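You operate a simulated robot arm through the tools that you are given. There is no shell and no other tool. Be economical: measure what you need, move in short steps, check, and stop when the job is done.

Carry out the task below with a simulated two-armed robot. There is one attempt and no reset: what you move stays moved.

JOB
Put one of the resin pucks from the top of the dosing bench on top of the pleated oil filter there. Fetch the 1.5 MM shim holder from the top of the mould bench and set it on the board under the dosing bench. Put the contact probe on the top of the service cupboard away on the top shelf of the cart rack. Open the service cupboard drawer, put the window stay from the inside of the service cupboard drawer on top of the large mould and shut the drawer again. Take the flat weight and put it on the brown copper plate. Close the small goods drawer. Take the red mould frame on the top of the mould bench and put it away on the top shelf of the mould rack. The order is free.
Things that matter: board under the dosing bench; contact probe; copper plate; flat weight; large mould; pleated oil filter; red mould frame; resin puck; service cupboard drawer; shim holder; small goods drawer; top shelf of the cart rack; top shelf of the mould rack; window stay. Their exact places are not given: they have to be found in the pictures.

Only the result counts: the job must be done as asked and must still hold three seconds after the hand-in. Knocking over, shifting, dropping, spilling or breaking anything else fails it.

ROBOT AND FRAMES
Two 7-joint arms with two-finger parallel grippers on one trunk, on a base that drives. Base frame: it is fixed to the floor where the robot stands at the start and does not move with it; the origin is under the middle of the robot, x ahead of it, y to its left, z up. Units: mm, rad, N and s.
The left shoulder is at the start at [50, 165, 1130], the right one opposite. With the tool pointing down near the work surface each hand reaches from about 180 to 680 mm from the robot's upright axis, wherever it stands, measured 20 degrees to its own side. Places, roughly: board under the dosing bench [700, 1500, 300]; contact probe [-5750, -6250, 1000]; copper plate [3250, -5750, 750]; flat weight (8x7x7 cm) [3400, -6100, 800]; large mould [-5750, -3000, 1250]; pleated oil filter [500, -250, 1000]; red mould frame [3500, 0, 750]; resin puck [1000, -250, 750]; service cupboard drawer [-5600, -6200, 800]; shim holder [3500, 750, 1000]; small goods drawer [3100, -1800, 400]; top shelf of the cart rack [-5700, -1000, 1200]; top shelf of the mould rack [2200, 2800, 1200]; window stay (10x4x4 cm) [-5600, -6100, 800]. Payload 3.91 kg a hand.
The tool frame of a hand sits at the grasp point between the pads (the TCP): z along the fingers, y along the line on which they close. The tips reach 30 mm beyond it. Largest opening 110 mm; finger width 20, thickness 10; the body of the gripper, 48 by 112 mm, starts 55 mm behind the TCP.
Orientation is that of the tool frame in the base frame, as a unit quaternion [w, x, y, z]. With the fingers straight down and closing along the base's y, the tool's x points along the base's -x, its y along +y and its z along -z.

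CONTROLS
- The arms move only by the tool step_arm. It takes "left_motion", "right_motion" or both (then of equal length, played together; a hand with none holds still); each is one flat list of numbers, 6 for each row, row after row: the shift along the tool's x, y, z in units of 150 mm (1.0 is 150 mm), then the turn, a rotation vector about the tool's x, y, z in units of 120 degrees (1.0 is 120 degrees). In form: [dx, dy, dz, wx, wy, wz, dx, dy, dz, wx, wy, wz, ...]. A call has 1 to 20 rows; each row is the pose to reach, as a shift and turn from the pose commanded when the call began, along the tool's axes at that moment. "left_jaw" and "right_jaw" are, for a hand that has rows, the gripper command, from -1 (shut) to 1 (fully open), values between in proportion, set as the call begins (left out, the last holds). A call with a number of a shift or a turn outside -1 to 1 is refused whole. Each row takes 0.2 s and may step no farther than 50 mm and 0.15 rad from the row before; otherwise, or with a gripper value out of range, the whole call is refused. Where a pose cannot be reached the arm comes as near as it can. A force on the tool above 40 N (or 10 N above the force at the start of the call, whichever is more), or a blocked arm, ends the call early, and 0.2 s more pass. Each finger travels about 45 mm/s and halts on what it meets, pressing with about 32 N; the grip force reading is that of the motor and also rises with nothing between the fingers. The clock runs only during rows and for 0.2 s after the last one: add rows that repeat a pose to give the fingers time. The reply holds the time, the measured pose of the TCP, the force on the tool along the base axes, the opening and the grip force, in the units named above and with some noise, with the torque about the TCP (base axes, N m) and any sound that the robot's microphone picked up, and new pictures: "pictures" is both (left out), scene, wrist or none (wrist: the cameras of the hands that moved).
- Cameras (640 x 400 px; columns grow to the right, rows downward): "scene" is now at [118.5, -17.5, 1305.1]; the picture's right is [-0.19, -0.98, 0.00], its down [-0.51, 0.10, -0.86] and it looks along [0.84, -0.16, -0.52] (base axes); focal length 248 px, centre (320, 200). "left" rides on the left gripper at [72, -17, -103] in its tool frame; the picture's right is [0.23, 0.97, 0.00], its down [-0.76, 0.18, -0.62] and it looks along [-0.61, 0.14, 0.78] (tool axes); focal length 222 px, centre (320, 200). "right" rides on the right gripper at [72, 17, -103] in its tool frame; the picture's right is [-0.23, 0.97, 0.00], its down [-0.76, -0.18, -0.62] and it looks along [-0.61, -0.14, 0.78] (tool axes); focal length 222 px, centre (320, 200).
- move_column(by): slides the trunk up (or, below 0, down) by that many mm; the arms and the scene camera ride with it, the base frame stays. It gives what a move gives, with no picture.
- drive_base(legs): drives the robot by 1 to 6 legs, each [ahead, left, turn to the left] in mm, mm and rad, along the robot's own axes; the way and the turn of a leg run together, so that a leg with both is an arc; at most 1500 mm and 3.142 rad a leg. The arms and the cameras ride along, it lands a little off, and it stops where it bumps. It gives what a move gives, and a new picture of the scene camera.
- pan_tilt(pan, tilt): turns the head with the scene camera to pan (to the left, within 1.396 rad either way) and tilt (down, from -0.506 to 1.204), counted from straight ahead of the robot. It gives what a move gives, and a new picture of the scene camera.
- locate(camera, pixels): for up to 12 pixels [column, row] of the newest picture of that camera ("zoom" is the newest enlarged one), the place [x, y, z] in the base frame of the surface seen there, good to about 2 mm. It takes no simulated time.
- close_up(camera, box): a new picture of the part [left, top, right, bottom] of that camera's present view, enlarged. It takes no simulated time.
- sign_off(): hands the job in; it is judged then, once.

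Keep the steps short. Do not move on a guess: measure, check each grasp and each placing, and mend mistakes. In all there are 145 turns and 260 pictures (those below and enlarged ones count). Leave the grippers open and the arms clear of the work at the hand-in unless told otherwise, and finish with a single line.

The tools are called after ">>>" as a command line: name --argument value ..., lists and objects as JSON in quotes. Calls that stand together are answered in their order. step_arm: Moves the arms, as the interface text tells. Its arguments: {"type":"object","properties":{"left_motion":{"type":"array"},"left_jaw":{"type":"number"},"right_motion":{"type":"array"},"right_jaw":{"type":"number"},"pictures":{"type":"string","enum":["both","scene","wrist","none"]}},"required":[]} The other tools are called the same way: move_column (by) slides the trunk up or down; drive_base (legs) drives the base; pan_tilt (pan, tilt) turns the head that bears the scene camera; locate (camera, pixels) gives the place of the surface under pixels of a picture; close_up (camera, box) takes an enlarged picture of a part of a camera's view; sign_off () hands the job in.

At the start:

```text
time_s: 0.0
left_tcp_pos: [401.0, 107.9, 1122.8]
left_ee_rot: [0.0, -0.001, 1.0, -0.001]
left_force: [0.4, -0.1, 0.1]
left_wrist_torque: [0.03, 0.0, -0.01]
left_opening: 110.1
left_grip_force: 0.0
right_tcp_pos: [361.7, -205.7, 1124.2]
right_ee_rot: [0.0, 0.0, 1.0, -0.001]
right_force: [0.6, 0.0, 0.1]
right_wrist_torque: [0.02, -0.04, -0.02]
right_opening: 110.0
right_grip_force: 0.0
trunk travel left (down, up): [-350.0, 153.0]
robot x, y, heading: [-0.2, 2.4, -0.001]
head pan, tilt: [-0.19, 0.541]
```

scene: 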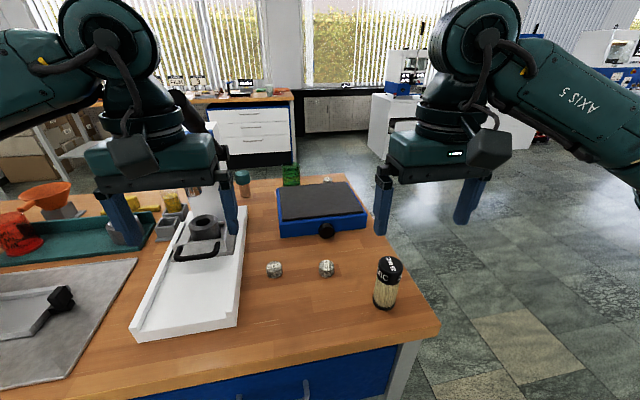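
right: 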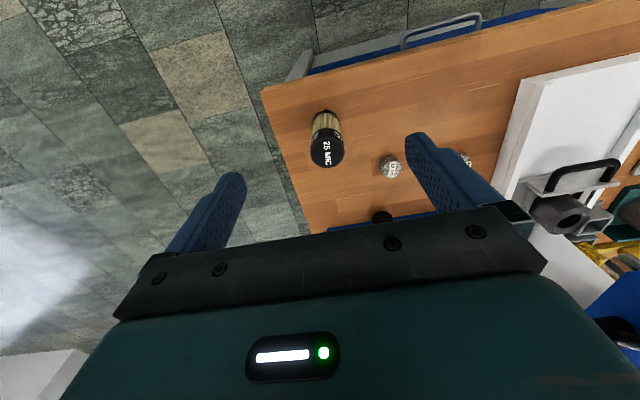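
left: 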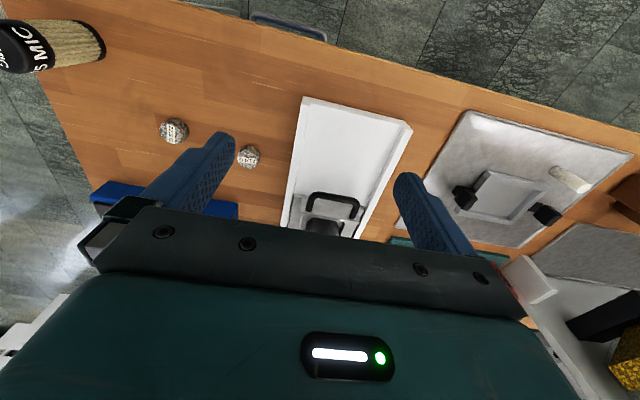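

I see two small round items at (275,269) and (326,268) and a "25 MIC" pleated cylinder at (387,283). I'll measure them and look closer.

>>> close_up --camera "scene" --box '[240, 230, 440, 355]'

>>> locate --camera "scene" --pixels '[[275, 265], [275, 275], [326, 263], [326, 273], [388, 266], [386, 300], [400, 320], [300, 300], [290, 175], [438, 325], [100, 395], [330, 180]]'

```text
3.20 times, centred on (340, 292) of scene
```

zoom: 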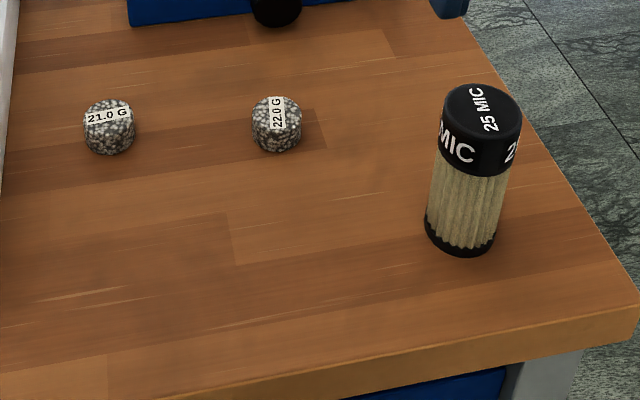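

```text
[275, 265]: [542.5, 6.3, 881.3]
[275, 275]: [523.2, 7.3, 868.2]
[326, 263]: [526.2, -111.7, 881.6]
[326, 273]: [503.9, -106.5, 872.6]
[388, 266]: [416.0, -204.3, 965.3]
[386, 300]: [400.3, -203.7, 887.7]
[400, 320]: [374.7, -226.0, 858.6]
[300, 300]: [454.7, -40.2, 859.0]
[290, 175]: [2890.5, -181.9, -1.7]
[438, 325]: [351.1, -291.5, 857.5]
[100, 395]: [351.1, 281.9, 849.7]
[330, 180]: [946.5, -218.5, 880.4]
```

>>> locate --camera "zoom" --pixels '[[445, 105], [519, 108], [480, 86], [478, 133], [481, 108], [254, 110], [300, 110], [277, 97], [277, 128], [277, 112], [340, 190], [277, 150]]'

>>> pan_tilt --pan 0.5 --tilt 0.5

```text
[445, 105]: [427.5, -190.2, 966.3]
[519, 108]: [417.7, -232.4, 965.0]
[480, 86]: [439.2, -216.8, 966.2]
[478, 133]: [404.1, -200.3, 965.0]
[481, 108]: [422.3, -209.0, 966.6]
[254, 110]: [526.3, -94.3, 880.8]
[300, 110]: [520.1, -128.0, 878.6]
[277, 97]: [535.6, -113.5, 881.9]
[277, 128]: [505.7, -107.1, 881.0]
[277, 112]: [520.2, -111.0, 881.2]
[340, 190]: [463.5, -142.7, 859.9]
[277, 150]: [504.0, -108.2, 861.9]
```

```text
time_s: 1.1
left_tcp_pos: [401.9, 107.6, 1122.8]
left_ee_rot: [0.0, -0.001, 1.0, 0.001]
left_force: [0.2, -0.6, -0.3]
left_wrist_torque: [0.0, 0.02, 0.03]
left_opening: 109.7
left_grip_force: 0.0
right_tcp_pos: [362.2, -205.4, 1123.3]
right_ee_rot: [0.0, 0.0, 1.0, 0.0]
right_force: [0.0, -0.8, 0.4]
right_wrist_torque: [-0.01, 0.03, 0.02]
right_opening: 110.2
right_grip_force: 0.0
trunk travel left (down, up): [-350.0, 153.0]
robot x, y, heading: [-2.8, 1.1, -0.003]
head pan, tilt: [0.499, 0.499]
```

scene: 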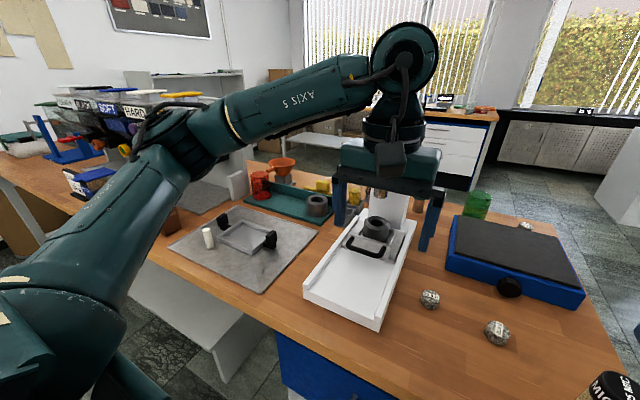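

Puck "22.0 G" is centred at about (520,-110.5), top 881; filter top centre about (421.5,-209), top 966. I move the right hand above the puck.

>>> step_arm --right_motion '[-0.2, 0.1266, 0.165, 0, 0, 0, -0.4, 0.2532, 0.33, 0, 0, 0, -0.6, 0.38, 0.495, 0, 0, 0, -0.8, 0.506, 0.66, 0, 0, 0, -1.0, 0.633, 0.82, 0, 0, 0, -1.0, 0.633, 0.82, 0, 0, 0]' --right_jaw 0.3 --pictures "wrist"

```text
time_s: 2.5
left_tcp_pos: [402.5, 107.5, 1123.9]
left_ee_rot: [-0.001, 0.0, 1.0, 0.0]
left_force: [0.5, -1.2, 0.0]
left_wrist_torque: [0.0, 0.04, 0.03]
left_opening: 109.8
left_grip_force: 0.1
right_tcp_pos: [513.1, -105.8, 998.1]
right_ee_rot: [0.0, -0.001, 1.0, 0.0]
right_force: [-0.5, 0.9, -0.6]
right_wrist_torque: [-0.03, 0.01, 0.01]
right_opening: 71.3
right_grip_force: 0.0
trunk travel left (down, up): [-350.0, 153.0]
robot x, y, heading: [1.8, 1.8, 0.003]
head pan, tilt: [0.499, 0.499]
```

right: 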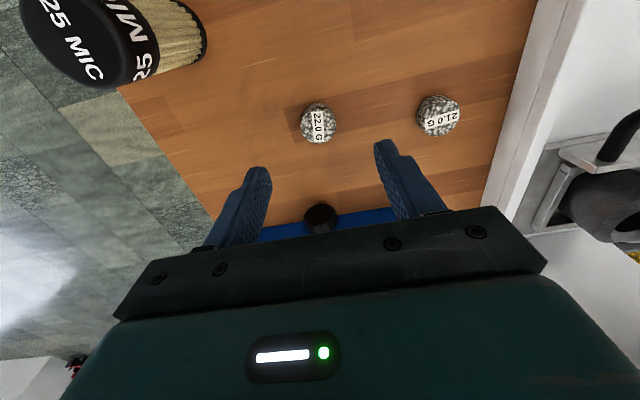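

>>> locate --camera "right" --pixels '[[302, 118], [335, 120], [319, 105], [319, 137], [319, 122], [258, 175], [384, 150]]'

>>> step_arm --right_motion '[0, 0, 0, 0, 0, 0]' --pictures "none"

```text
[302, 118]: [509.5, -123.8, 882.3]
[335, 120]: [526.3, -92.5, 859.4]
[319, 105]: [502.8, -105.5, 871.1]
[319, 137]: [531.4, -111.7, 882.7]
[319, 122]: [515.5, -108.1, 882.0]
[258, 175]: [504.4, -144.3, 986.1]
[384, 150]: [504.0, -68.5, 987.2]
```

```text
time_s: 2.9
left_tcp_pos: [402.5, 107.2, 1122.7]
left_ee_rot: [0.0, 0.0, 1.0, 0.0]
left_force: [-0.6, -0.2, 0.9]
left_wrist_torque: [0.02, 0.0, 0.01]
left_opening: 110.0
left_grip_force: 0.0
right_tcp_pos: [512.0, -106.6, 999.8]
right_ee_rot: [0.0, 0.0, 1.0, 0.0]
right_force: [1.5, -0.4, -0.2]
right_wrist_torque: [-0.01, -0.01, -0.01]
right_opening: 71.6
right_grip_force: 0.1
trunk travel left (down, up): [-350.0, 153.0]
robot x, y, heading: [0.4, -1.1, -0.002]
head pan, tilt: [0.499, 0.499]
```

Fingertips reach 30 mm below the TCP, so I descend to TCP z≈892 (tips ~862) over the puck at (518.5,-109.5).

>>> step_arm --right_motion '[-0.043, -0.02, 0.24, 0, 0, 0, -0.043, -0.02, 0.48, 0, 0, 0, -0.043, -0.02, 0.715, 0, 0, 0, -0.043, -0.02, 0.715, 0, 0, 0]' --pictures "wrist"

>>> step_arm --right_motion '[0, 0, 0, 0, 0, 0, 0, 0, 0, 0, 0, 0, 0, 0, 0, 0, 0, 0, 0, 0, 0, 0, 0, 0, 0, 0, 0, 0, 0, 0]' --right_jaw -1 --pictures "wrist"

```text
time_s: 3.9
left_tcp_pos: [402.3, 108.3, 1123.8]
left_ee_rot: [0.0, 0.0, 1.0, -0.001]
left_force: [-0.3, -0.1, 0.5]
left_wrist_torque: [-0.03, 0.02, -0.03]
left_opening: 110.2
left_grip_force: 0.1
right_tcp_pos: [518.3, -114.0, 889.8]
right_ee_rot: [0.001, 0.0, 1.0, 0.0]
right_force: [0.5, -0.4, 3.0]
right_wrist_torque: [-0.11, 0.01, 0.03]
right_opening: 71.6
right_grip_force: 0.1
trunk travel left (down, up): [-350.0, 153.0]
robot x, y, heading: [-2.3, 1.9, 0.002]
head pan, tilt: [0.499, 0.499]
```

right: 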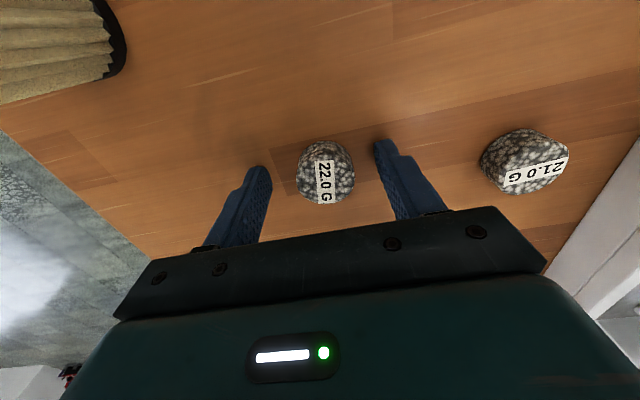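

```text
time_s: 5.1
left_tcp_pos: [401.9, 108.5, 1123.5]
left_ee_rot: [0.0, 0.001, 1.0, 0.0]
left_force: [-0.2, -0.5, 0.6]
left_wrist_torque: [-0.03, -0.02, -0.03]
left_opening: 110.2
left_grip_force: 0.1
right_tcp_pos: [519.0, -112.8, 889.8]
right_ee_rot: [-0.001, 0.001, 1.0, 0.0]
right_force: [0.6, -1.7, 2.8]
right_wrist_torque: [-0.1, -0.02, 0.04]
right_opening: 34.2
right_grip_force: 31.7
trunk travel left (down, up): [-350.0, 153.0]
robot x, y, heading: [0.7, -0.8, -0.002]
head pan, tilt: [0.499, 0.499]
```

right: 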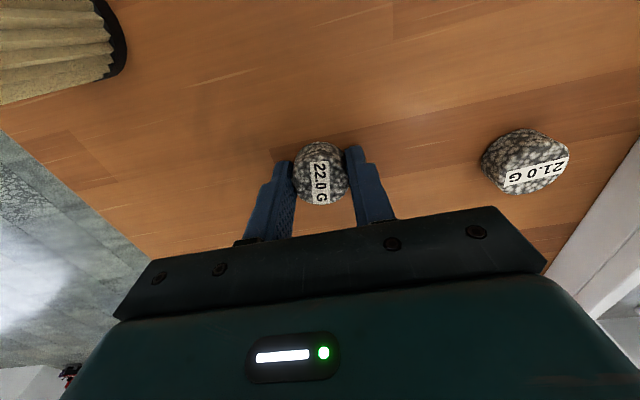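

Gripped (34 mm). Lift 140 mm and move over the filter top.

>>> step_arm --right_motion '[0, 0, -0.3, 0, 0, 0, 0, 0, -0.6, 0, 0, 0, 0, 0, -0.93, 0, 0, 0, 0.2, -0.2, -0.93, 0, 0, 0, 0.4, -0.4, -0.93, 0, 0, 0, 0.6, -0.6, -0.93, 0, 0, 0, 0.643, -0.65, -0.93, 0, 0, 0, 0.643, -0.65, -0.93, 0, 0, 0, 0.643, -0.65, -0.93, 0, 0, 0]' --pictures "wrist"

>>> pan_tilt --pan -0.4 --tilt 0.8

```text
time_s: 7.1
left_tcp_pos: [403.3, 107.6, 1121.9]
left_ee_rot: [0.0, 0.001, 1.0, 0.0]
left_force: [-0.5, 0.1, 0.5]
left_wrist_torque: [0.02, 0.0, 0.02]
left_opening: 109.9
left_grip_force: 0.0
right_tcp_pos: [419.5, -209.4, 1033.1]
right_ee_rot: [0.001, 0.0, 1.0, 0.0]
right_force: [-0.1, -0.4, -0.4]
right_wrist_torque: [0.01, 0.02, 0.01]
right_opening: 0.0
right_grip_force: 31.4
trunk travel left (down, up): [-350.0, 153.0]
robot x, y, heading: [0.9, -1.1, -0.0]
head pan, tilt: [0.499, 0.499]
```

right: 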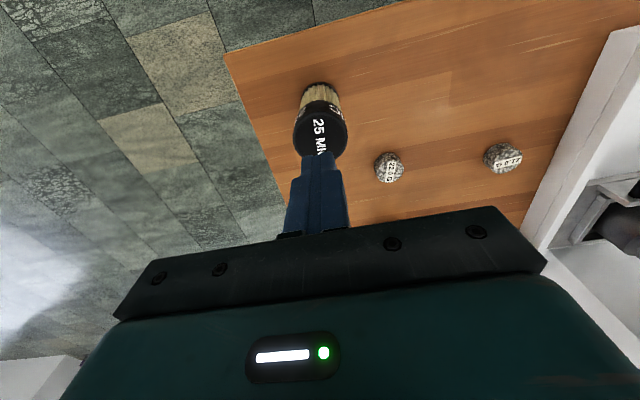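

```text
time_s: 8.3
left_tcp_pos: [403.3, 108.0, 1123.0]
left_ee_rot: [0.0, 0.0, 1.0, 0.0]
left_force: [0.8, 0.6, 0.4]
left_wrist_torque: [0.0, 0.03, 0.0]
left_opening: 110.1
left_grip_force: 0.1
right_tcp_pos: [421.8, -209.5, 1031.6]
right_ee_rot: [0.0, 0.0, 1.0, -0.001]
right_force: [-0.1, 0.3, 0.4]
right_wrist_torque: [0.01, 0.01, 0.0]
right_opening: 0.0
right_grip_force: 32.4
trunk travel left (down, up): [-350.0, 153.0]
robot x, y, heading: [3.5, 2.9, -0.001]
head pan, tilt: [-0.4, 0.799]
```

scene: 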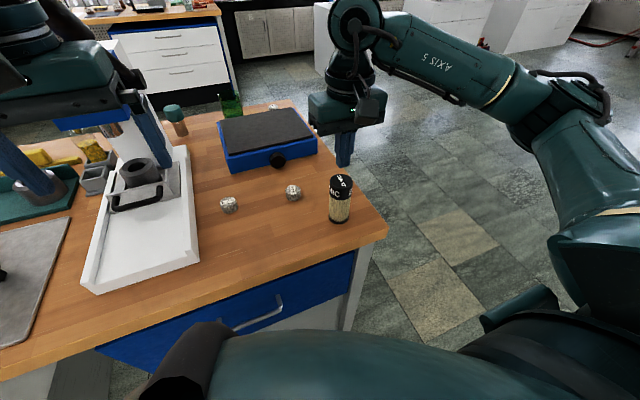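

The puck slipped out and stands roughly where it was. I re-measure it.

>>> close_up --camera "scene" --box '[210, 160, 370, 260]'

>>> close_up --camera "right" --box '[340, 120, 440, 200]'

>>> locate --camera "zoom" --pixels '[[320, 260], [280, 260], [230, 260], [300, 230], [300, 300], [300, 355], [395, 260]]'

```text
4.00 times, centred on (290, 210) of scene
```

zoom: 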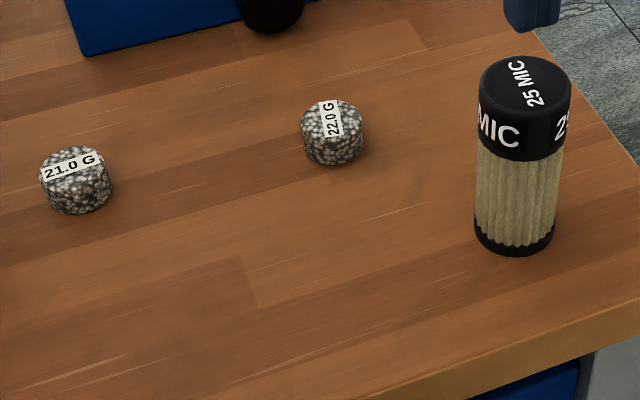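

```text
5.00 times, centred on (390, 160) of right
```

zoom: 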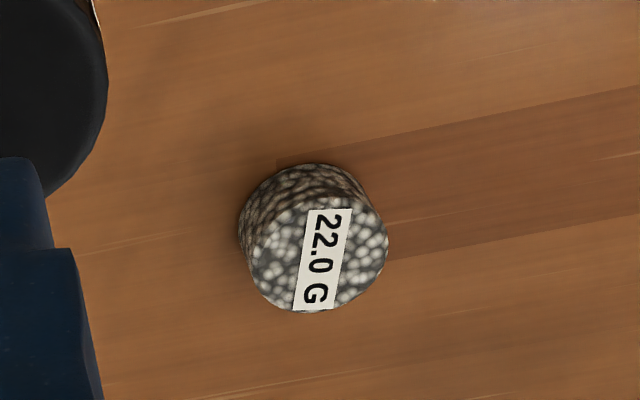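

```text
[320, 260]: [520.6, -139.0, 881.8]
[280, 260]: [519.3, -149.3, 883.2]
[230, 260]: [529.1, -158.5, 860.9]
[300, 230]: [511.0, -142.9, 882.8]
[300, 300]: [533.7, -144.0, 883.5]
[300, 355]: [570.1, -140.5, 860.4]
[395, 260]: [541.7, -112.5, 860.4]
```

The puck now stands upright at about (520.5,-140). I'll regrasp with a slower lift and check early.

>>> step_arm --right_motion '[-0.22, 0.155, 0, 0, 0, 0, -0.44, 0.31, 0, 0, 0, 0, -0.663, 0.463, 0, 0, 0, 0, -0.663, 0.463, 0.3, 0, 0, 0, -0.663, 0.463, 0.6, 0, 0, 0, -0.663, 0.463, 0.78, 0, 0, 0, -0.663, 0.463, 0.78, 0, 0, 0]' --right_jaw 0.2 --pictures "wrist"

>>> locate --camera "right" --pixels '[[320, 140], [320, 150], [320, 160], [320, 170], [300, 155], [335, 155], [345, 155]]'

```text
time_s: 9.9
left_tcp_pos: [402.4, 107.8, 1122.8]
left_ee_rot: [0.001, 0.001, 1.0, 0.0]
left_force: [-0.7, -0.3, 1.0]
left_wrist_torque: [0.0, 0.02, 0.03]
left_opening: 109.9
left_grip_force: 0.1
right_tcp_pos: [521.1, -142.9, 915.0]
right_ee_rot: [0.0, 0.0, 1.0, 0.0]
right_force: [0.1, 0.4, 0.0]
right_wrist_torque: [0.0, 0.02, 0.03]
right_opening: 66.0
right_grip_force: 0.0
trunk travel left (down, up): [-350.0, 153.0]
robot x, y, heading: [2.2, -0.9, -0.003]
head pan, tilt: [-0.4, 0.799]
```

right: 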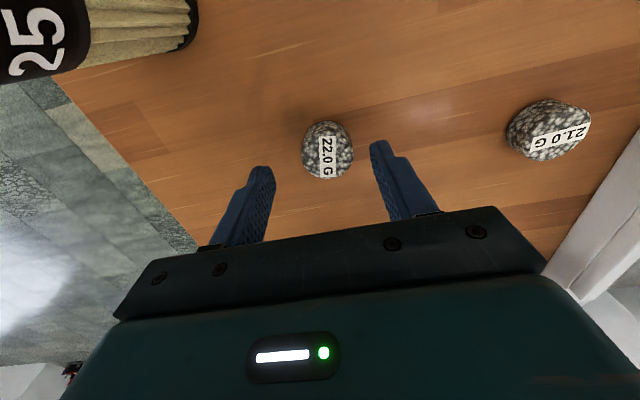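

```text
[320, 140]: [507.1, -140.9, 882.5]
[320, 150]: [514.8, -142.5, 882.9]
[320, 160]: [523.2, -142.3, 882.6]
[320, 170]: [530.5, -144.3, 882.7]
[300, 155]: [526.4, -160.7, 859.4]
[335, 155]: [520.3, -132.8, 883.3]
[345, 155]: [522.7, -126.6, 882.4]
```

Centre about (520,-140). Down 24 mm, close, lift 15 mm slowly.

>>> step_arm --right_motion '[0, 0.013, 0.08, 0, 0, 0, 0, 0.013, 0.16, 0, 0, 0, 0, 0.013, 0.16, 0, 0, 0]' --pictures "none"

>>> step_arm --right_motion '[0, 0, 0, 0, 0, 0, 0, 0, 0, 0, 0, 0, 0, 0, 0, 0, 0, 0, 0, 0, 0, 0, 0, 0, 0, 0, 0, 0, 0, 0, 0, 0, 0, 0, 0, 0, 0, 0, 0, 0, 0, 0]' --right_jaw -1 --pictures "none"

>>> step_arm --right_motion '[0, 0, -0.02, 0, 0, 0, 0, 0, -0.04, 0, 0, 0, 0, 0, -0.06, 0, 0, 0, 0, 0, -0.08, 0, 0, 0, 0, 0, -0.1, 0, 0, 0, 0, 0, -0.1, 0, 0, 0]' --pictures "wrist"

```text
time_s: 10.7
left_tcp_pos: [401.5, 108.1, 1122.8]
left_ee_rot: [0.0, 0.0, 1.0, 0.0]
left_force: [0.2, -0.6, 0.0]
left_wrist_torque: [-0.02, 0.02, -0.03]
left_opening: 110.0
left_grip_force: 0.1
right_tcp_pos: [522.3, -140.4, 891.1]
right_ee_rot: [-0.001, 0.0, 1.0, 0.0]
right_force: [-0.6, -0.5, -0.3]
right_wrist_torque: [0.04, 0.0, 0.02]
right_opening: 65.8
right_grip_force: 0.0
trunk travel left (down, up): [-350.0, 153.0]
robot x, y, heading: [-2.5, -0.9, -0.004]
head pan, tilt: [-0.4, 0.799]
```

```text
time_s: 12.3
left_tcp_pos: [402.7, 109.0, 1122.7]
left_ee_rot: [-0.001, -0.001, 1.0, 0.0]
left_force: [-0.8, -0.7, 0.4]
left_wrist_torque: [0.0, 0.01, -0.01]
left_opening: 110.0
left_grip_force: 0.0
right_tcp_pos: [521.1, -138.1, 892.6]
right_ee_rot: [-0.001, 0.0, 1.0, -0.001]
right_force: [0.4, -0.1, 0.0]
right_wrist_torque: [0.02, 0.01, 0.01]
right_opening: 34.1
right_grip_force: 32.7
trunk travel left (down, up): [-350.0, 153.0]
robot x, y, heading: [1.0, -1.8, -0.003]
head pan, tilt: [-0.4, 0.799]
```

```text
time_s: 13.7
left_tcp_pos: [403.0, 108.2, 1122.6]
left_ee_rot: [-0.001, -0.001, 1.0, 0.0]
left_force: [-0.5, -0.4, 0.0]
left_wrist_torque: [-0.02, -0.01, 0.0]
left_opening: 109.8
left_grip_force: 0.1
right_tcp_pos: [521.1, -139.7, 907.7]
right_ee_rot: [0.001, 0.0, 1.0, 0.0]
right_force: [0.0, -0.4, -0.8]
right_wrist_torque: [-0.04, -0.01, -0.01]
right_opening: 34.0
right_grip_force: 31.8
trunk travel left (down, up): [-350.0, 153.0]
robot x, y, heading: [0.6, -1.3, 0.001]
head pan, tilt: [-0.4, 0.799]
```

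right: 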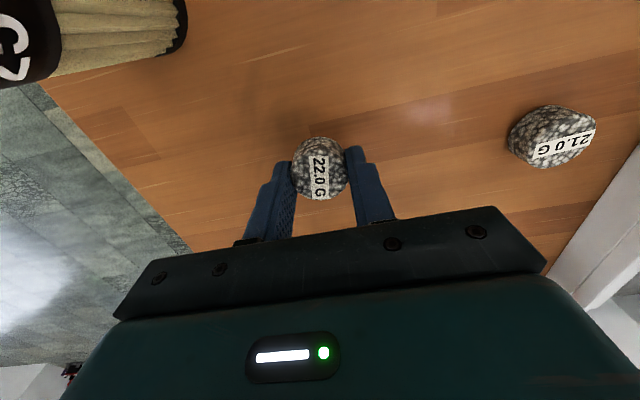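

It lifts with the hand. Raise 122 mm and go over the filter gently.

>>> step_arm --right_motion '[0, 0, -0.06, 0, 0, 0, 0, 0, -0.17, 0, 0, 0, 0, 0, -0.29, 0, 0, 0, 0, 0, -0.41, 0, 0, 0, 0, 0, -0.53, 0, 0, 0, 0, 0, -0.65, 0, 0, 0, 0, 0, -0.75, 0, 0, 0, 0, 0, -0.8, 0, 0, 0, 0.04, -0.03, -0.8, 0, 0, 0, 0.13, -0.09, -0.8, 0, 0, 0, 0.23, -0.16, -0.8, 0, 0, 0, 0.33, -0.23, -0.8, 0, 0, 0, 0.43, -0.3, -0.8, 0, 0, 0, 0.53, -0.37, -0.8, 0, 0, 0, 0.62, -0.43, -0.8, 0, 0, 0, 0.66, -0.463, -0.8, 0, 0, 0, 0.66, -0.463, -0.8, 0, 0, 0]' --pictures "both"

```text
time_s: 17.3
left_tcp_pos: [402.1, 108.4, 1122.5]
left_ee_rot: [0.001, 0.0, 1.0, 0.0]
left_force: [-0.1, -1.3, 0.0]
left_wrist_torque: [-0.03, -0.01, 0.02]
left_opening: 110.0
left_grip_force: 0.1
right_tcp_pos: [422.3, -210.4, 1028.0]
right_ee_rot: [-0.001, 0.0, 1.0, 0.0]
right_force: [0.1, -0.1, -0.6]
right_wrist_torque: [0.04, -0.01, 0.01]
right_opening: 34.1
right_grip_force: 32.0
trunk travel left (down, up): [-350.0, 153.0]
robot x, y, heading: [1.2, -1.9, -0.007]
head pan, tilt: [-0.4, 0.799]
```

scene: 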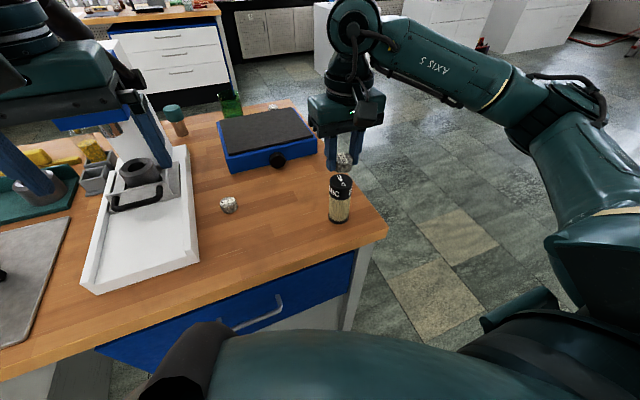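
right: 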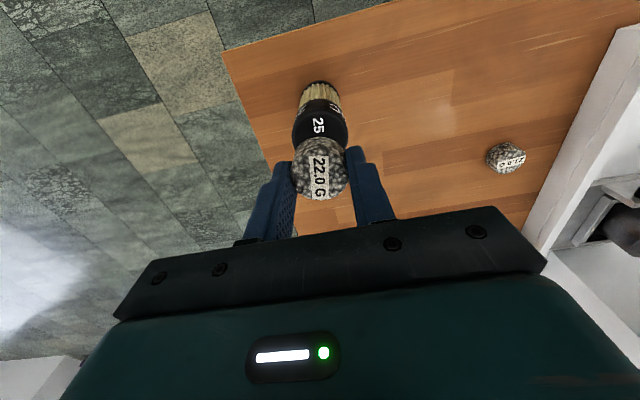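

>>> close_up --camera "scene" --box '[290, 135, 386, 230]'

>>> locate --camera "right" --pixels '[[320, 145], [320, 190], [297, 170], [345, 170], [320, 125]]'

>>> locate --camera "scene" --pixels '[[340, 178], [331, 181], [350, 181], [340, 186], [340, 174], [343, 158]]'

```text
4.21 times, centred on (338, 182) of scene
```

zoom: 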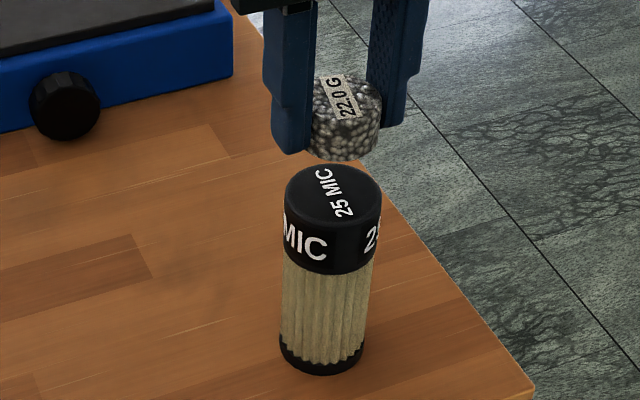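

```text
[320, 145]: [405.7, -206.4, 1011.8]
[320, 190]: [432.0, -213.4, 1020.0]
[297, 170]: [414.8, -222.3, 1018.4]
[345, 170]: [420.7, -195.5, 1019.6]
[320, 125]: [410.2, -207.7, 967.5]
```

```text
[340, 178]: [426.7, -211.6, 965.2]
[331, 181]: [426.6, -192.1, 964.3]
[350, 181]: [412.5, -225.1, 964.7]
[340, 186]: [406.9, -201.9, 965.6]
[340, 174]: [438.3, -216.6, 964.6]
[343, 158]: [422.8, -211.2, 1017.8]
```

Aligned; puck bottom ~997, filter top 966. Lower 29 mm, then gently test.

>>> step_arm --right_motion '[0, 0, 0.05, 0, 0, 0, 0, 0, 0.1, 0, 0, 0, 0, 0, 0.15, 0, 0, 0, 0, 0, 0.175, 0, 0, 0, 0, 0, 0.19, 0, 0, 0, 0, 0, 0.19, 0, 0, 0]' --pictures "scene"

>>> close_up --camera "scene" --box '[290, 135, 386, 230]'

```text
time_s: 18.7
left_tcp_pos: [403.1, 108.3, 1123.5]
left_ee_rot: [0.0, 0.0, 1.0, 0.001]
left_force: [-0.1, 0.0, 0.0]
left_wrist_torque: [0.02, 0.04, -0.01]
left_opening: 110.4
left_grip_force: 0.0
right_tcp_pos: [423.9, -209.5, 998.4]
right_ee_rot: [0.0, 0.0, 1.0, 0.001]
right_force: [0.4, -0.6, 0.0]
right_wrist_torque: [0.01, 0.0, 0.01]
right_opening: 34.1
right_grip_force: 32.0
trunk travel left (down, up): [-350.0, 153.0]
robot x, y, heading: [2.2, -3.6, -0.005]
head pan, tilt: [-0.4, 0.799]
```

scene: 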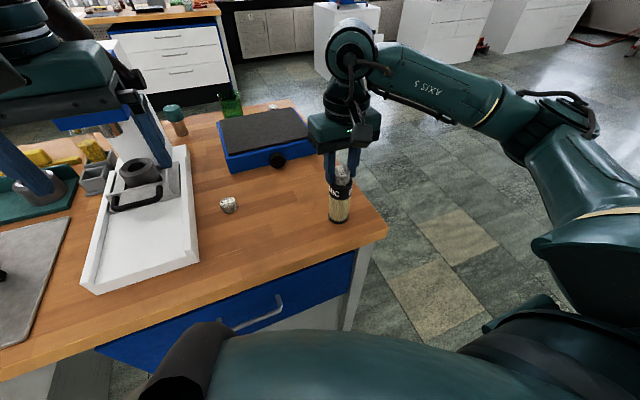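

```text
4.21 times, centred on (338, 182) of scene
```

zoom: 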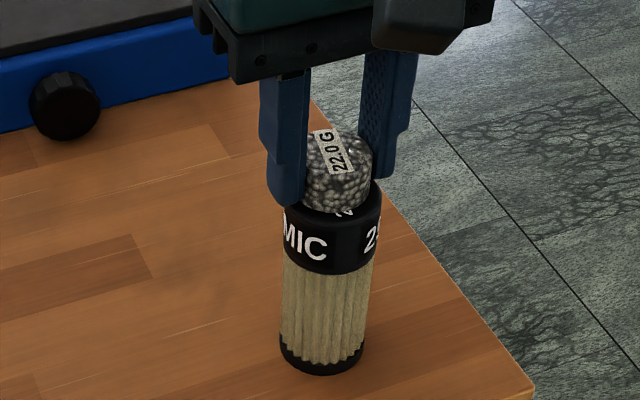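

No contact yet. 2.5 mm more, then check force.

>>> step_arm --right_motion '[0, 0, 0.007, 0, 0, 0, 0, 0, 0.014, 0, 0, 0, 0, 0, 0.014, 0, 0, 0]' --pictures "none"

>>> close_up --camera "scene" --box '[320, 150, 360, 190]'

>>> locate --camera "zoom" --pixels '[[330, 60], [330, 120], [330, 170], [330, 200], [330, 230], [330, 260]]'

```text
time_s: 19.5
left_tcp_pos: [401.5, 108.1, 1122.8]
left_ee_rot: [0.001, 0.0, 1.0, 0.0]
left_force: [0.2, 0.5, -0.1]
left_wrist_torque: [-0.02, -0.03, 0.0]
left_opening: 110.0
left_grip_force: 0.0
right_tcp_pos: [422.8, -209.3, 999.2]
right_ee_rot: [0.002, 0.0, 1.0, 0.0]
right_force: [1.5, 0.4, 5.8]
right_wrist_torque: [0.04, -0.12, 0.01]
right_opening: 33.9
right_grip_force: 32.0
trunk travel left (down, up): [-350.0, 153.0]
robot x, y, heading: [1.8, -1.5, -0.003]
head pan, tilt: [-0.4, 0.799]
```

```text
10.00 times, centred on (340, 170) of scene
```

zoom: 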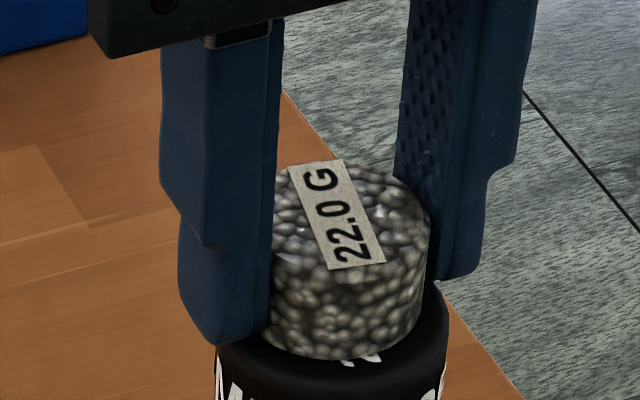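

```text
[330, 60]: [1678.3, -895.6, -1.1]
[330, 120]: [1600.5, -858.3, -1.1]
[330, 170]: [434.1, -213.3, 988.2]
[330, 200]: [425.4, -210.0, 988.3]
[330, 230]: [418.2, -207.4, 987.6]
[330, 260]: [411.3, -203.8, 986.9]
```

Contact is 5.8 N upward; the puck sits on the filter. I open slightly (opening to ~60 mm), then rise.

>>> step_arm --right_motion '[0, 0, -0.003, 0, 0, 0, 0, 0, -0.006, 0, 0, 0, 0, 0, -0.006, 0, 0, 0, 0, 0, -0.006, 0, 0, 0]' --right_jaw 0.1 --pictures "none"

>>> step_arm --right_motion '[0, 0, -0.1, 0, 0, 0, 0, 0, -0.3, 0, 0, 0, 0, 0, -0.6, 0, 0, 0, 0, 0, -0.8, 0, 0, 0]' --pictures "scene"

>>> close_up --camera "scene" --box '[290, 135, 386, 230]'

```text
time_s: 20.5
left_tcp_pos: [403.8, 108.1, 1121.9]
left_ee_rot: [0.0, 0.0, 1.0, 0.001]
left_force: [-1.0, -0.3, 0.7]
left_wrist_torque: [-0.04, 0.0, 0.01]
left_opening: 110.0
left_grip_force: 0.1
right_tcp_pos: [422.8, -210.1, 998.0]
right_ee_rot: [0.0, 0.0, 1.0, 0.0]
right_force: [-0.6, 0.3, 0.7]
right_wrist_torque: [-0.02, -0.01, 0.0]
right_opening: 60.1
right_grip_force: 0.1
trunk travel left (down, up): [-350.0, 153.0]
robot x, y, heading: [0.6, 0.9, -0.001]
head pan, tilt: [-0.4, 0.799]
```

```text
time_s: 21.5
left_tcp_pos: [402.4, 107.6, 1122.5]
left_ee_rot: [0.0, 0.0, 1.0, 0.0]
left_force: [0.2, -0.4, 0.3]
left_wrist_torque: [0.02, 0.0, -0.01]
left_opening: 110.0
left_grip_force: 0.1
right_tcp_pos: [423.1, -212.4, 1117.2]
right_ee_rot: [0.0, 0.0, 1.0, 0.0]
right_force: [0.6, 0.4, 0.3]
right_wrist_torque: [0.03, 0.03, 0.03]
right_opening: 60.6
right_grip_force: 0.0
trunk travel left (down, up): [-350.0, 153.0]
robot x, y, heading: [0.6, -2.3, 0.001]
head pan, tilt: [-0.4, 0.799]
```

scene: 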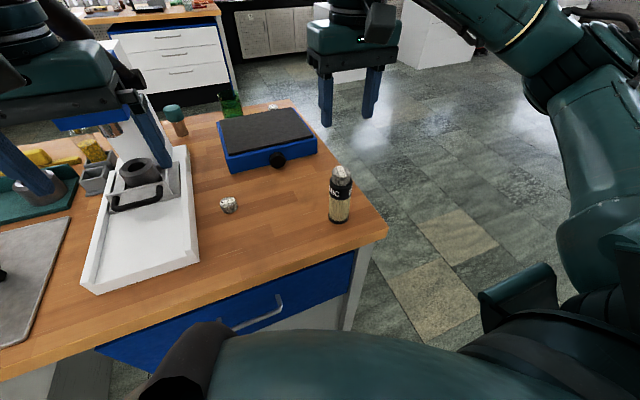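

```text
4.21 times, centred on (338, 182) of scene
```

zoom: 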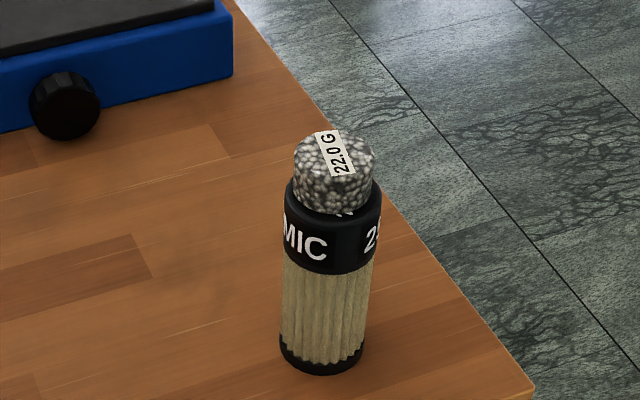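

Puck stands on the filter. Now look around to plan driving.

>>> pan_tilt --pan -1.3 --tilt 0.3

>>> pan_tilt --pan -0.4 --tilt 0.2

>>> pan_tilt --pan 0.5 --tilt 0.2

>>> pan_tilt --pan 1.35 --tilt 0.4

```text
time_s: 22.7
left_tcp_pos: [402.4, 108.5, 1122.6]
left_ee_rot: [0.0, 0.0, 1.0, 0.0]
left_force: [-0.1, 0.6, -0.4]
left_wrist_torque: [-0.01, -0.01, 0.02]
left_opening: 109.7
left_grip_force: 0.1
right_tcp_pos: [421.5, -213.1, 1117.9]
right_ee_rot: [0.0, 0.0, 1.0, 0.0]
right_force: [-0.6, -0.1, 0.2]
right_wrist_torque: [0.01, 0.0, 0.0]
right_opening: 60.6
right_grip_force: 0.0
trunk travel left (down, up): [-350.0, 153.0]
robot x, y, heading: [0.5, 1.0, 0.0]
head pan, tilt: [-1.3, 0.3]
```

scene: 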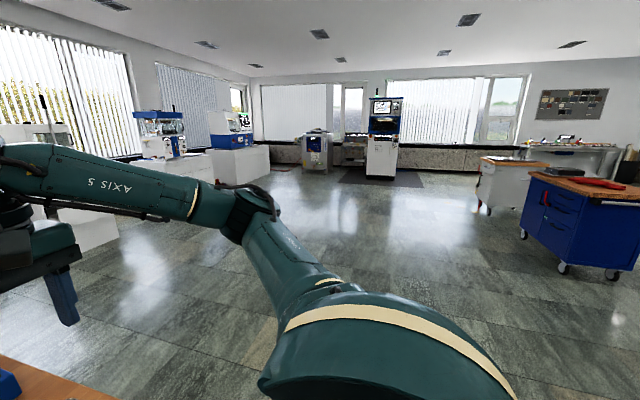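

```text
time_s: 23.9
left_tcp_pos: [401.9, 107.8, 1123.0]
left_ee_rot: [-0.001, 0.0, 1.0, -0.001]
left_force: [0.3, -0.3, 0.3]
left_wrist_torque: [0.01, 0.04, -0.03]
left_opening: 110.4
left_grip_force: 0.2
right_tcp_pos: [423.3, -213.2, 1117.9]
right_ee_rot: [0.001, 0.0, 1.0, 0.0]
right_force: [0.7, 1.5, 0.0]
right_wrist_torque: [-0.01, 0.01, 0.03]
right_opening: 60.5
right_grip_force: 0.0
trunk travel left (down, up): [-350.0, 153.0]
robot x, y, heading: [2.1, -2.4, -0.002]
head pan, tilt: [-0.4, 0.201]
```

scene: 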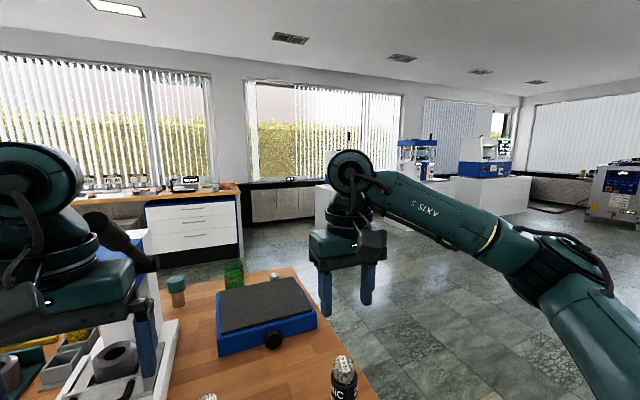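

```text
time_s: 25.1
left_tcp_pos: [402.9, 107.9, 1122.0]
left_ee_rot: [0.0, -0.001, 1.0, 0.0]
left_force: [0.4, 0.4, -0.8]
left_wrist_torque: [0.01, 0.01, 0.0]
left_opening: 109.9
left_grip_force: 0.0
right_tcp_pos: [423.1, -212.5, 1117.9]
right_ee_rot: [0.0, 0.0, 1.0, 0.0]
right_force: [0.4, -0.6, -0.3]
right_wrist_torque: [-0.04, 0.01, 0.0]
right_opening: 60.4
right_grip_force: 0.0
trunk travel left (down, up): [-350.0, 153.0]
robot x, y, heading: [-2.9, 1.3, -0.002]
head pan, tilt: [0.499, 0.201]
```

scene: 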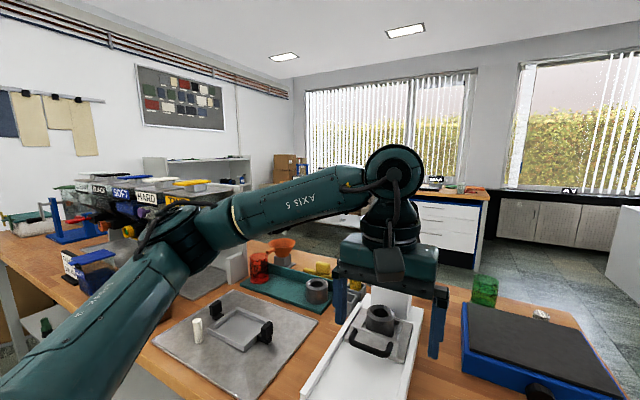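

```text
time_s: 26.2
left_tcp_pos: [402.7, 107.3, 1122.9]
left_ee_rot: [0.0, 0.0, 1.0, 0.0]
left_force: [0.0, 1.0, 0.5]
left_wrist_torque: [0.02, -0.02, -0.03]
left_opening: 110.0
left_grip_force: 0.1
right_tcp_pos: [422.6, -212.7, 1118.0]
right_ee_rot: [0.0, 0.0, 1.0, -0.001]
right_force: [-0.7, -0.3, 0.3]
right_wrist_torque: [0.0, 0.01, 0.0]
right_opening: 60.8
right_grip_force: 0.0
trunk travel left (down, up): [-350.0, 153.0]
robot x, y, heading: [2.0, 1.6, -0.0]
head pan, tilt: [1.349, 0.4]
```

scene: 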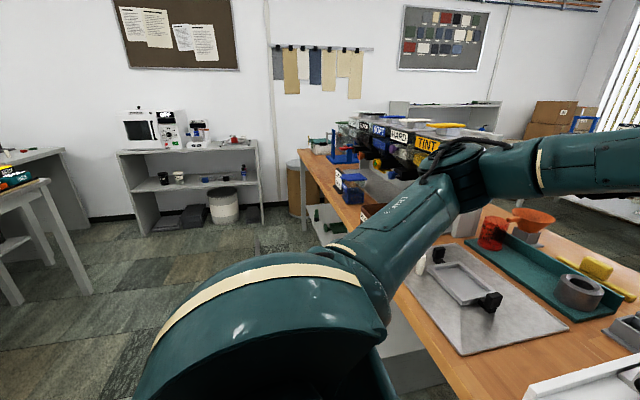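

Path at right looks clear. I back off from the bench, shift right, and look toward the mould bench.

>>> drive_base --legs '[[-250, 0, 0], [0, -1000, 0]]'

>>> pan_tilt --pan 0.0 --tilt 0.3

>>> locate --camera "scene" --pixels '[[30, 230], [320, 230], [320, 300], [400, 200], [550, 200]]'

```text
time_s: 36.4
left_tcp_pos: [155.8, -864.5, 1123.1]
left_ee_rot: [-0.001, 0.008, 1.0, 0.0]
left_force: [0.1, 0.7, 1.1]
left_wrist_torque: [-0.01, 0.0, 0.04]
left_opening: 110.4
left_grip_force: 0.2
right_tcp_pos: [170.5, -1186.4, 1118.6]
right_ee_rot: [0.0, 0.008, 1.0, 0.0]
right_force: [-0.3, -0.2, 0.0]
right_wrist_torque: [0.03, -0.01, 0.01]
right_opening: 60.4
right_grip_force: 0.1
trunk travel left (down, up): [-350.0, 153.0]
robot x, y, heading: [-249.2, -965.9, -0.023]
head pan, tilt: [1.349, 0.4]
```

scene: 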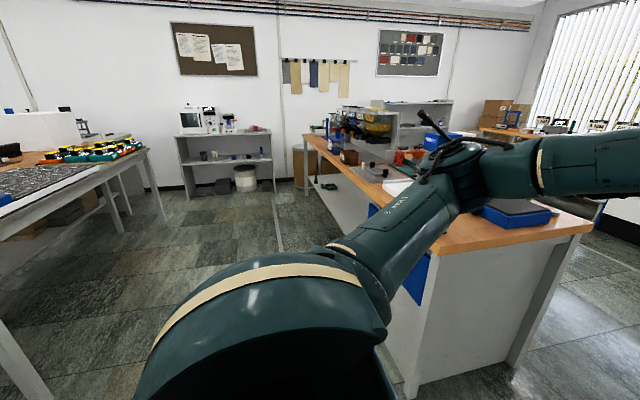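

```text
time_s: 37.9
left_tcp_pos: [154.7, -864.6, 1123.4]
left_ee_rot: [0.0, 0.008, 1.0, 0.001]
left_force: [-0.6, -0.4, -0.1]
left_wrist_torque: [0.02, -0.02, 0.0]
left_opening: 110.0
left_grip_force: 0.2
right_tcp_pos: [170.1, -1187.2, 1117.6]
right_ee_rot: [0.0, 0.009, 1.0, 0.0]
right_force: [0.1, 0.5, 0.3]
right_wrist_torque: [0.01, 0.0, -0.03]
right_opening: 60.6
right_grip_force: 0.1
trunk travel left (down, up): [-350.0, 153.0]
robot x, y, heading: [-244.6, -964.5, -0.021]
head pan, tilt: [0.0, 0.3]
```

scene: 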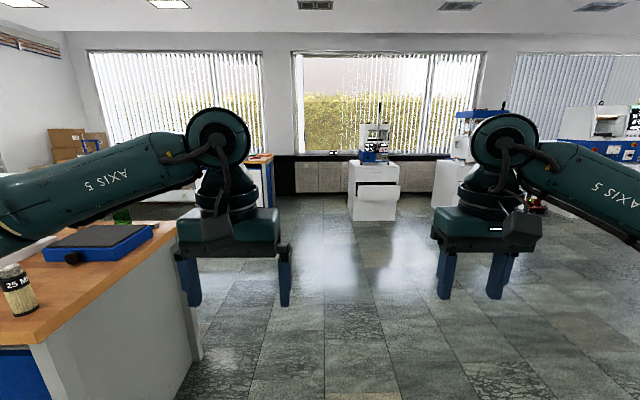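

```text
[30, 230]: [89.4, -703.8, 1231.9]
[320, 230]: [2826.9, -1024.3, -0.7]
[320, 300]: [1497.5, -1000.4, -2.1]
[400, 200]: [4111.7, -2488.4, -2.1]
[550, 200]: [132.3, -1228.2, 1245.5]
```

I see a white cabinet with an open drawer at about (374,195) – the small goods drawer. Measure.

>>> close_up --camera "scene" --box '[330, 100, 440, 230]'

>>> locate --camera "scene" --pixels '[[375, 189], [356, 188], [396, 187], [375, 196], [375, 210], [375, 165], [352, 217], [260, 200]]'

```text
3.08 times, centred on (385, 165) of scene
```

zoom: 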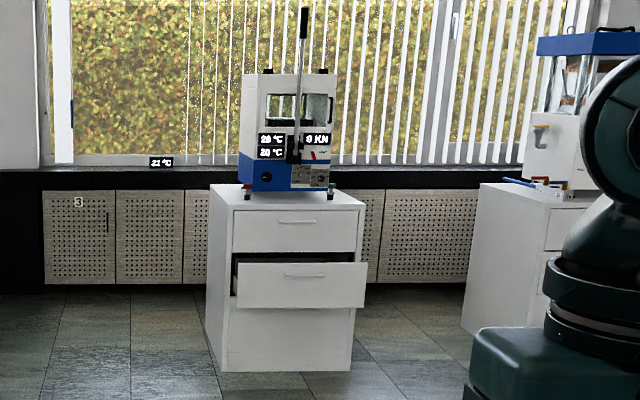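

```text
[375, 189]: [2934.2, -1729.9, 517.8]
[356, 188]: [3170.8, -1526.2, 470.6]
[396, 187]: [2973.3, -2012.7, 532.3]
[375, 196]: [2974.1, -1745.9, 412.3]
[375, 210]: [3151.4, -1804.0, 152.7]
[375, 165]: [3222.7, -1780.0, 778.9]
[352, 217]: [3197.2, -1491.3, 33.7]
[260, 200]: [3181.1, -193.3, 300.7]
```

>>> drive_base --legs '[[1300, -400, 0.02], [1100, -400, 0]]'

>>> pan_tilt --pan 0.0 --tilt 0.75

>>> move_column --by -350

```text
time_s: 50.4
left_tcp_pos: [2580.7, -1618.1, 1122.1]
left_ee_rot: [0.0, -0.02, 1.0, 0.0]
left_force: [-0.3, 0.5, 0.4]
left_wrist_torque: [-0.02, -0.01, -0.02]
left_opening: 110.0
left_grip_force: 0.0
right_tcp_pos: [2615.2, -1937.6, 1116.6]
right_ee_rot: [0.0, -0.018, 1.0, 0.0]
right_force: [0.1, -0.7, -0.9]
right_wrist_torque: [-0.04, -0.03, 0.02]
right_opening: 60.6
right_grip_force: 0.2
trunk travel left (down, up): [-350.0, 153.0]
robot x, y, heading: [2184.7, -1742.3, 0.041]
head pan, tilt: [0.0, 0.3]
```

scene: 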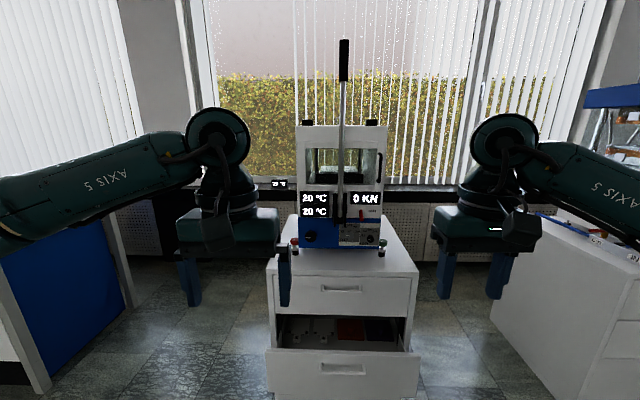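

```text
time_s: 51.3
left_tcp_pos: [2582.5, -1619.4, 1122.8]
left_ee_rot: [0.0, -0.019, 1.0, 0.0]
left_force: [-0.2, -0.5, -0.6]
left_wrist_torque: [-0.01, 0.01, -0.01]
left_opening: 110.1
left_grip_force: 0.0
right_tcp_pos: [2614.7, -1938.8, 1118.2]
right_ee_rot: [-0.001, -0.019, 1.0, 0.001]
right_force: [0.1, -0.5, 1.0]
right_wrist_torque: [0.02, 0.0, 0.0]
right_opening: 60.6
right_grip_force: 0.1
trunk travel left (down, up): [-350.0, 153.0]
robot x, y, heading: [2185.5, -1740.9, 0.037]
head pan, tilt: [0.0, 0.75]
```

scene: 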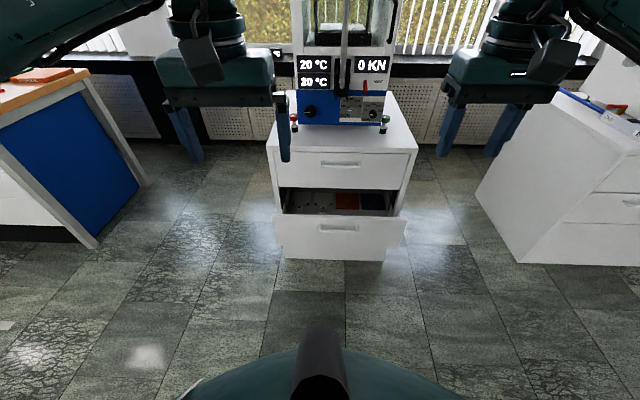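

```text
time_s: 54.7
left_tcp_pos: [2581.6, -1618.8, 771.3]
left_ee_rot: [0.0, -0.019, 1.0, 0.001]
left_force: [-0.4, 0.3, -0.1]
left_wrist_torque: [0.01, -0.03, 0.0]
left_opening: 110.1
left_grip_force: 0.1
right_tcp_pos: [2615.0, -1937.1, 768.3]
right_ee_rot: [0.0, -0.018, 1.0, 0.0]
right_force: [0.1, 0.1, -0.6]
right_wrist_torque: [0.0, 0.0, 0.02]
right_opening: 60.3
right_grip_force: 0.1
trunk travel left (down, up): [0.0, 503.0]
robot x, y, heading: [2183.4, -1741.5, 0.038]
head pan, tilt: [0.0, 0.75]
```

>>> pan_tilt --pan 0.0 --tilt 0.45

>>> locate --camera "scene" --pixels '[[278, 240], [400, 240], [340, 240], [340, 262], [340, 285], [300, 200], [380, 200], [340, 190]]'

```text
time_s: 55.5
left_tcp_pos: [2581.3, -1618.6, 772.3]
left_ee_rot: [0.0, -0.019, 1.0, 0.0]
left_force: [0.1, 1.0, -0.2]
left_wrist_torque: [0.01, -0.03, 0.01]
left_opening: 110.0
left_grip_force: 0.1
right_tcp_pos: [2614.5, -1937.8, 767.9]
right_ee_rot: [0.001, -0.018, 1.0, -0.001]
right_force: [0.3, -0.4, -0.1]
right_wrist_torque: [-0.01, -0.04, 0.02]
right_opening: 60.6
right_grip_force: 0.0
trunk travel left (down, up): [0.0, 503.0]
robot x, y, heading: [2182.9, -1740.9, 0.038]
head pan, tilt: [0.0, 0.45]
```

scene: 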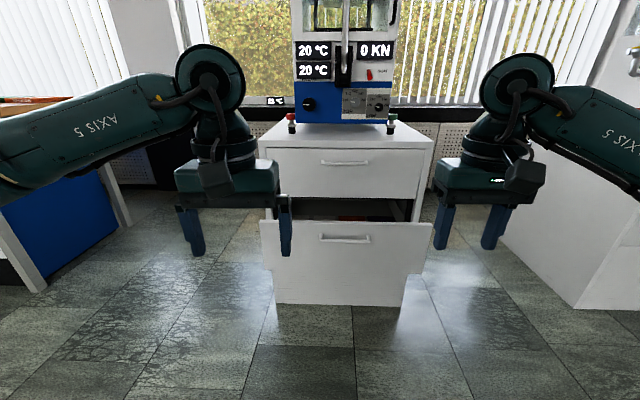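

```text
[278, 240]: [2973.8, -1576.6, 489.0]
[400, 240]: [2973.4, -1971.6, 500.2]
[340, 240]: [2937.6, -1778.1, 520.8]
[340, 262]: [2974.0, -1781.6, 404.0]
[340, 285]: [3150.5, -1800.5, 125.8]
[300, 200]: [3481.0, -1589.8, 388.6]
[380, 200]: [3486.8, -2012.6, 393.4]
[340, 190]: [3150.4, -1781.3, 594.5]
```

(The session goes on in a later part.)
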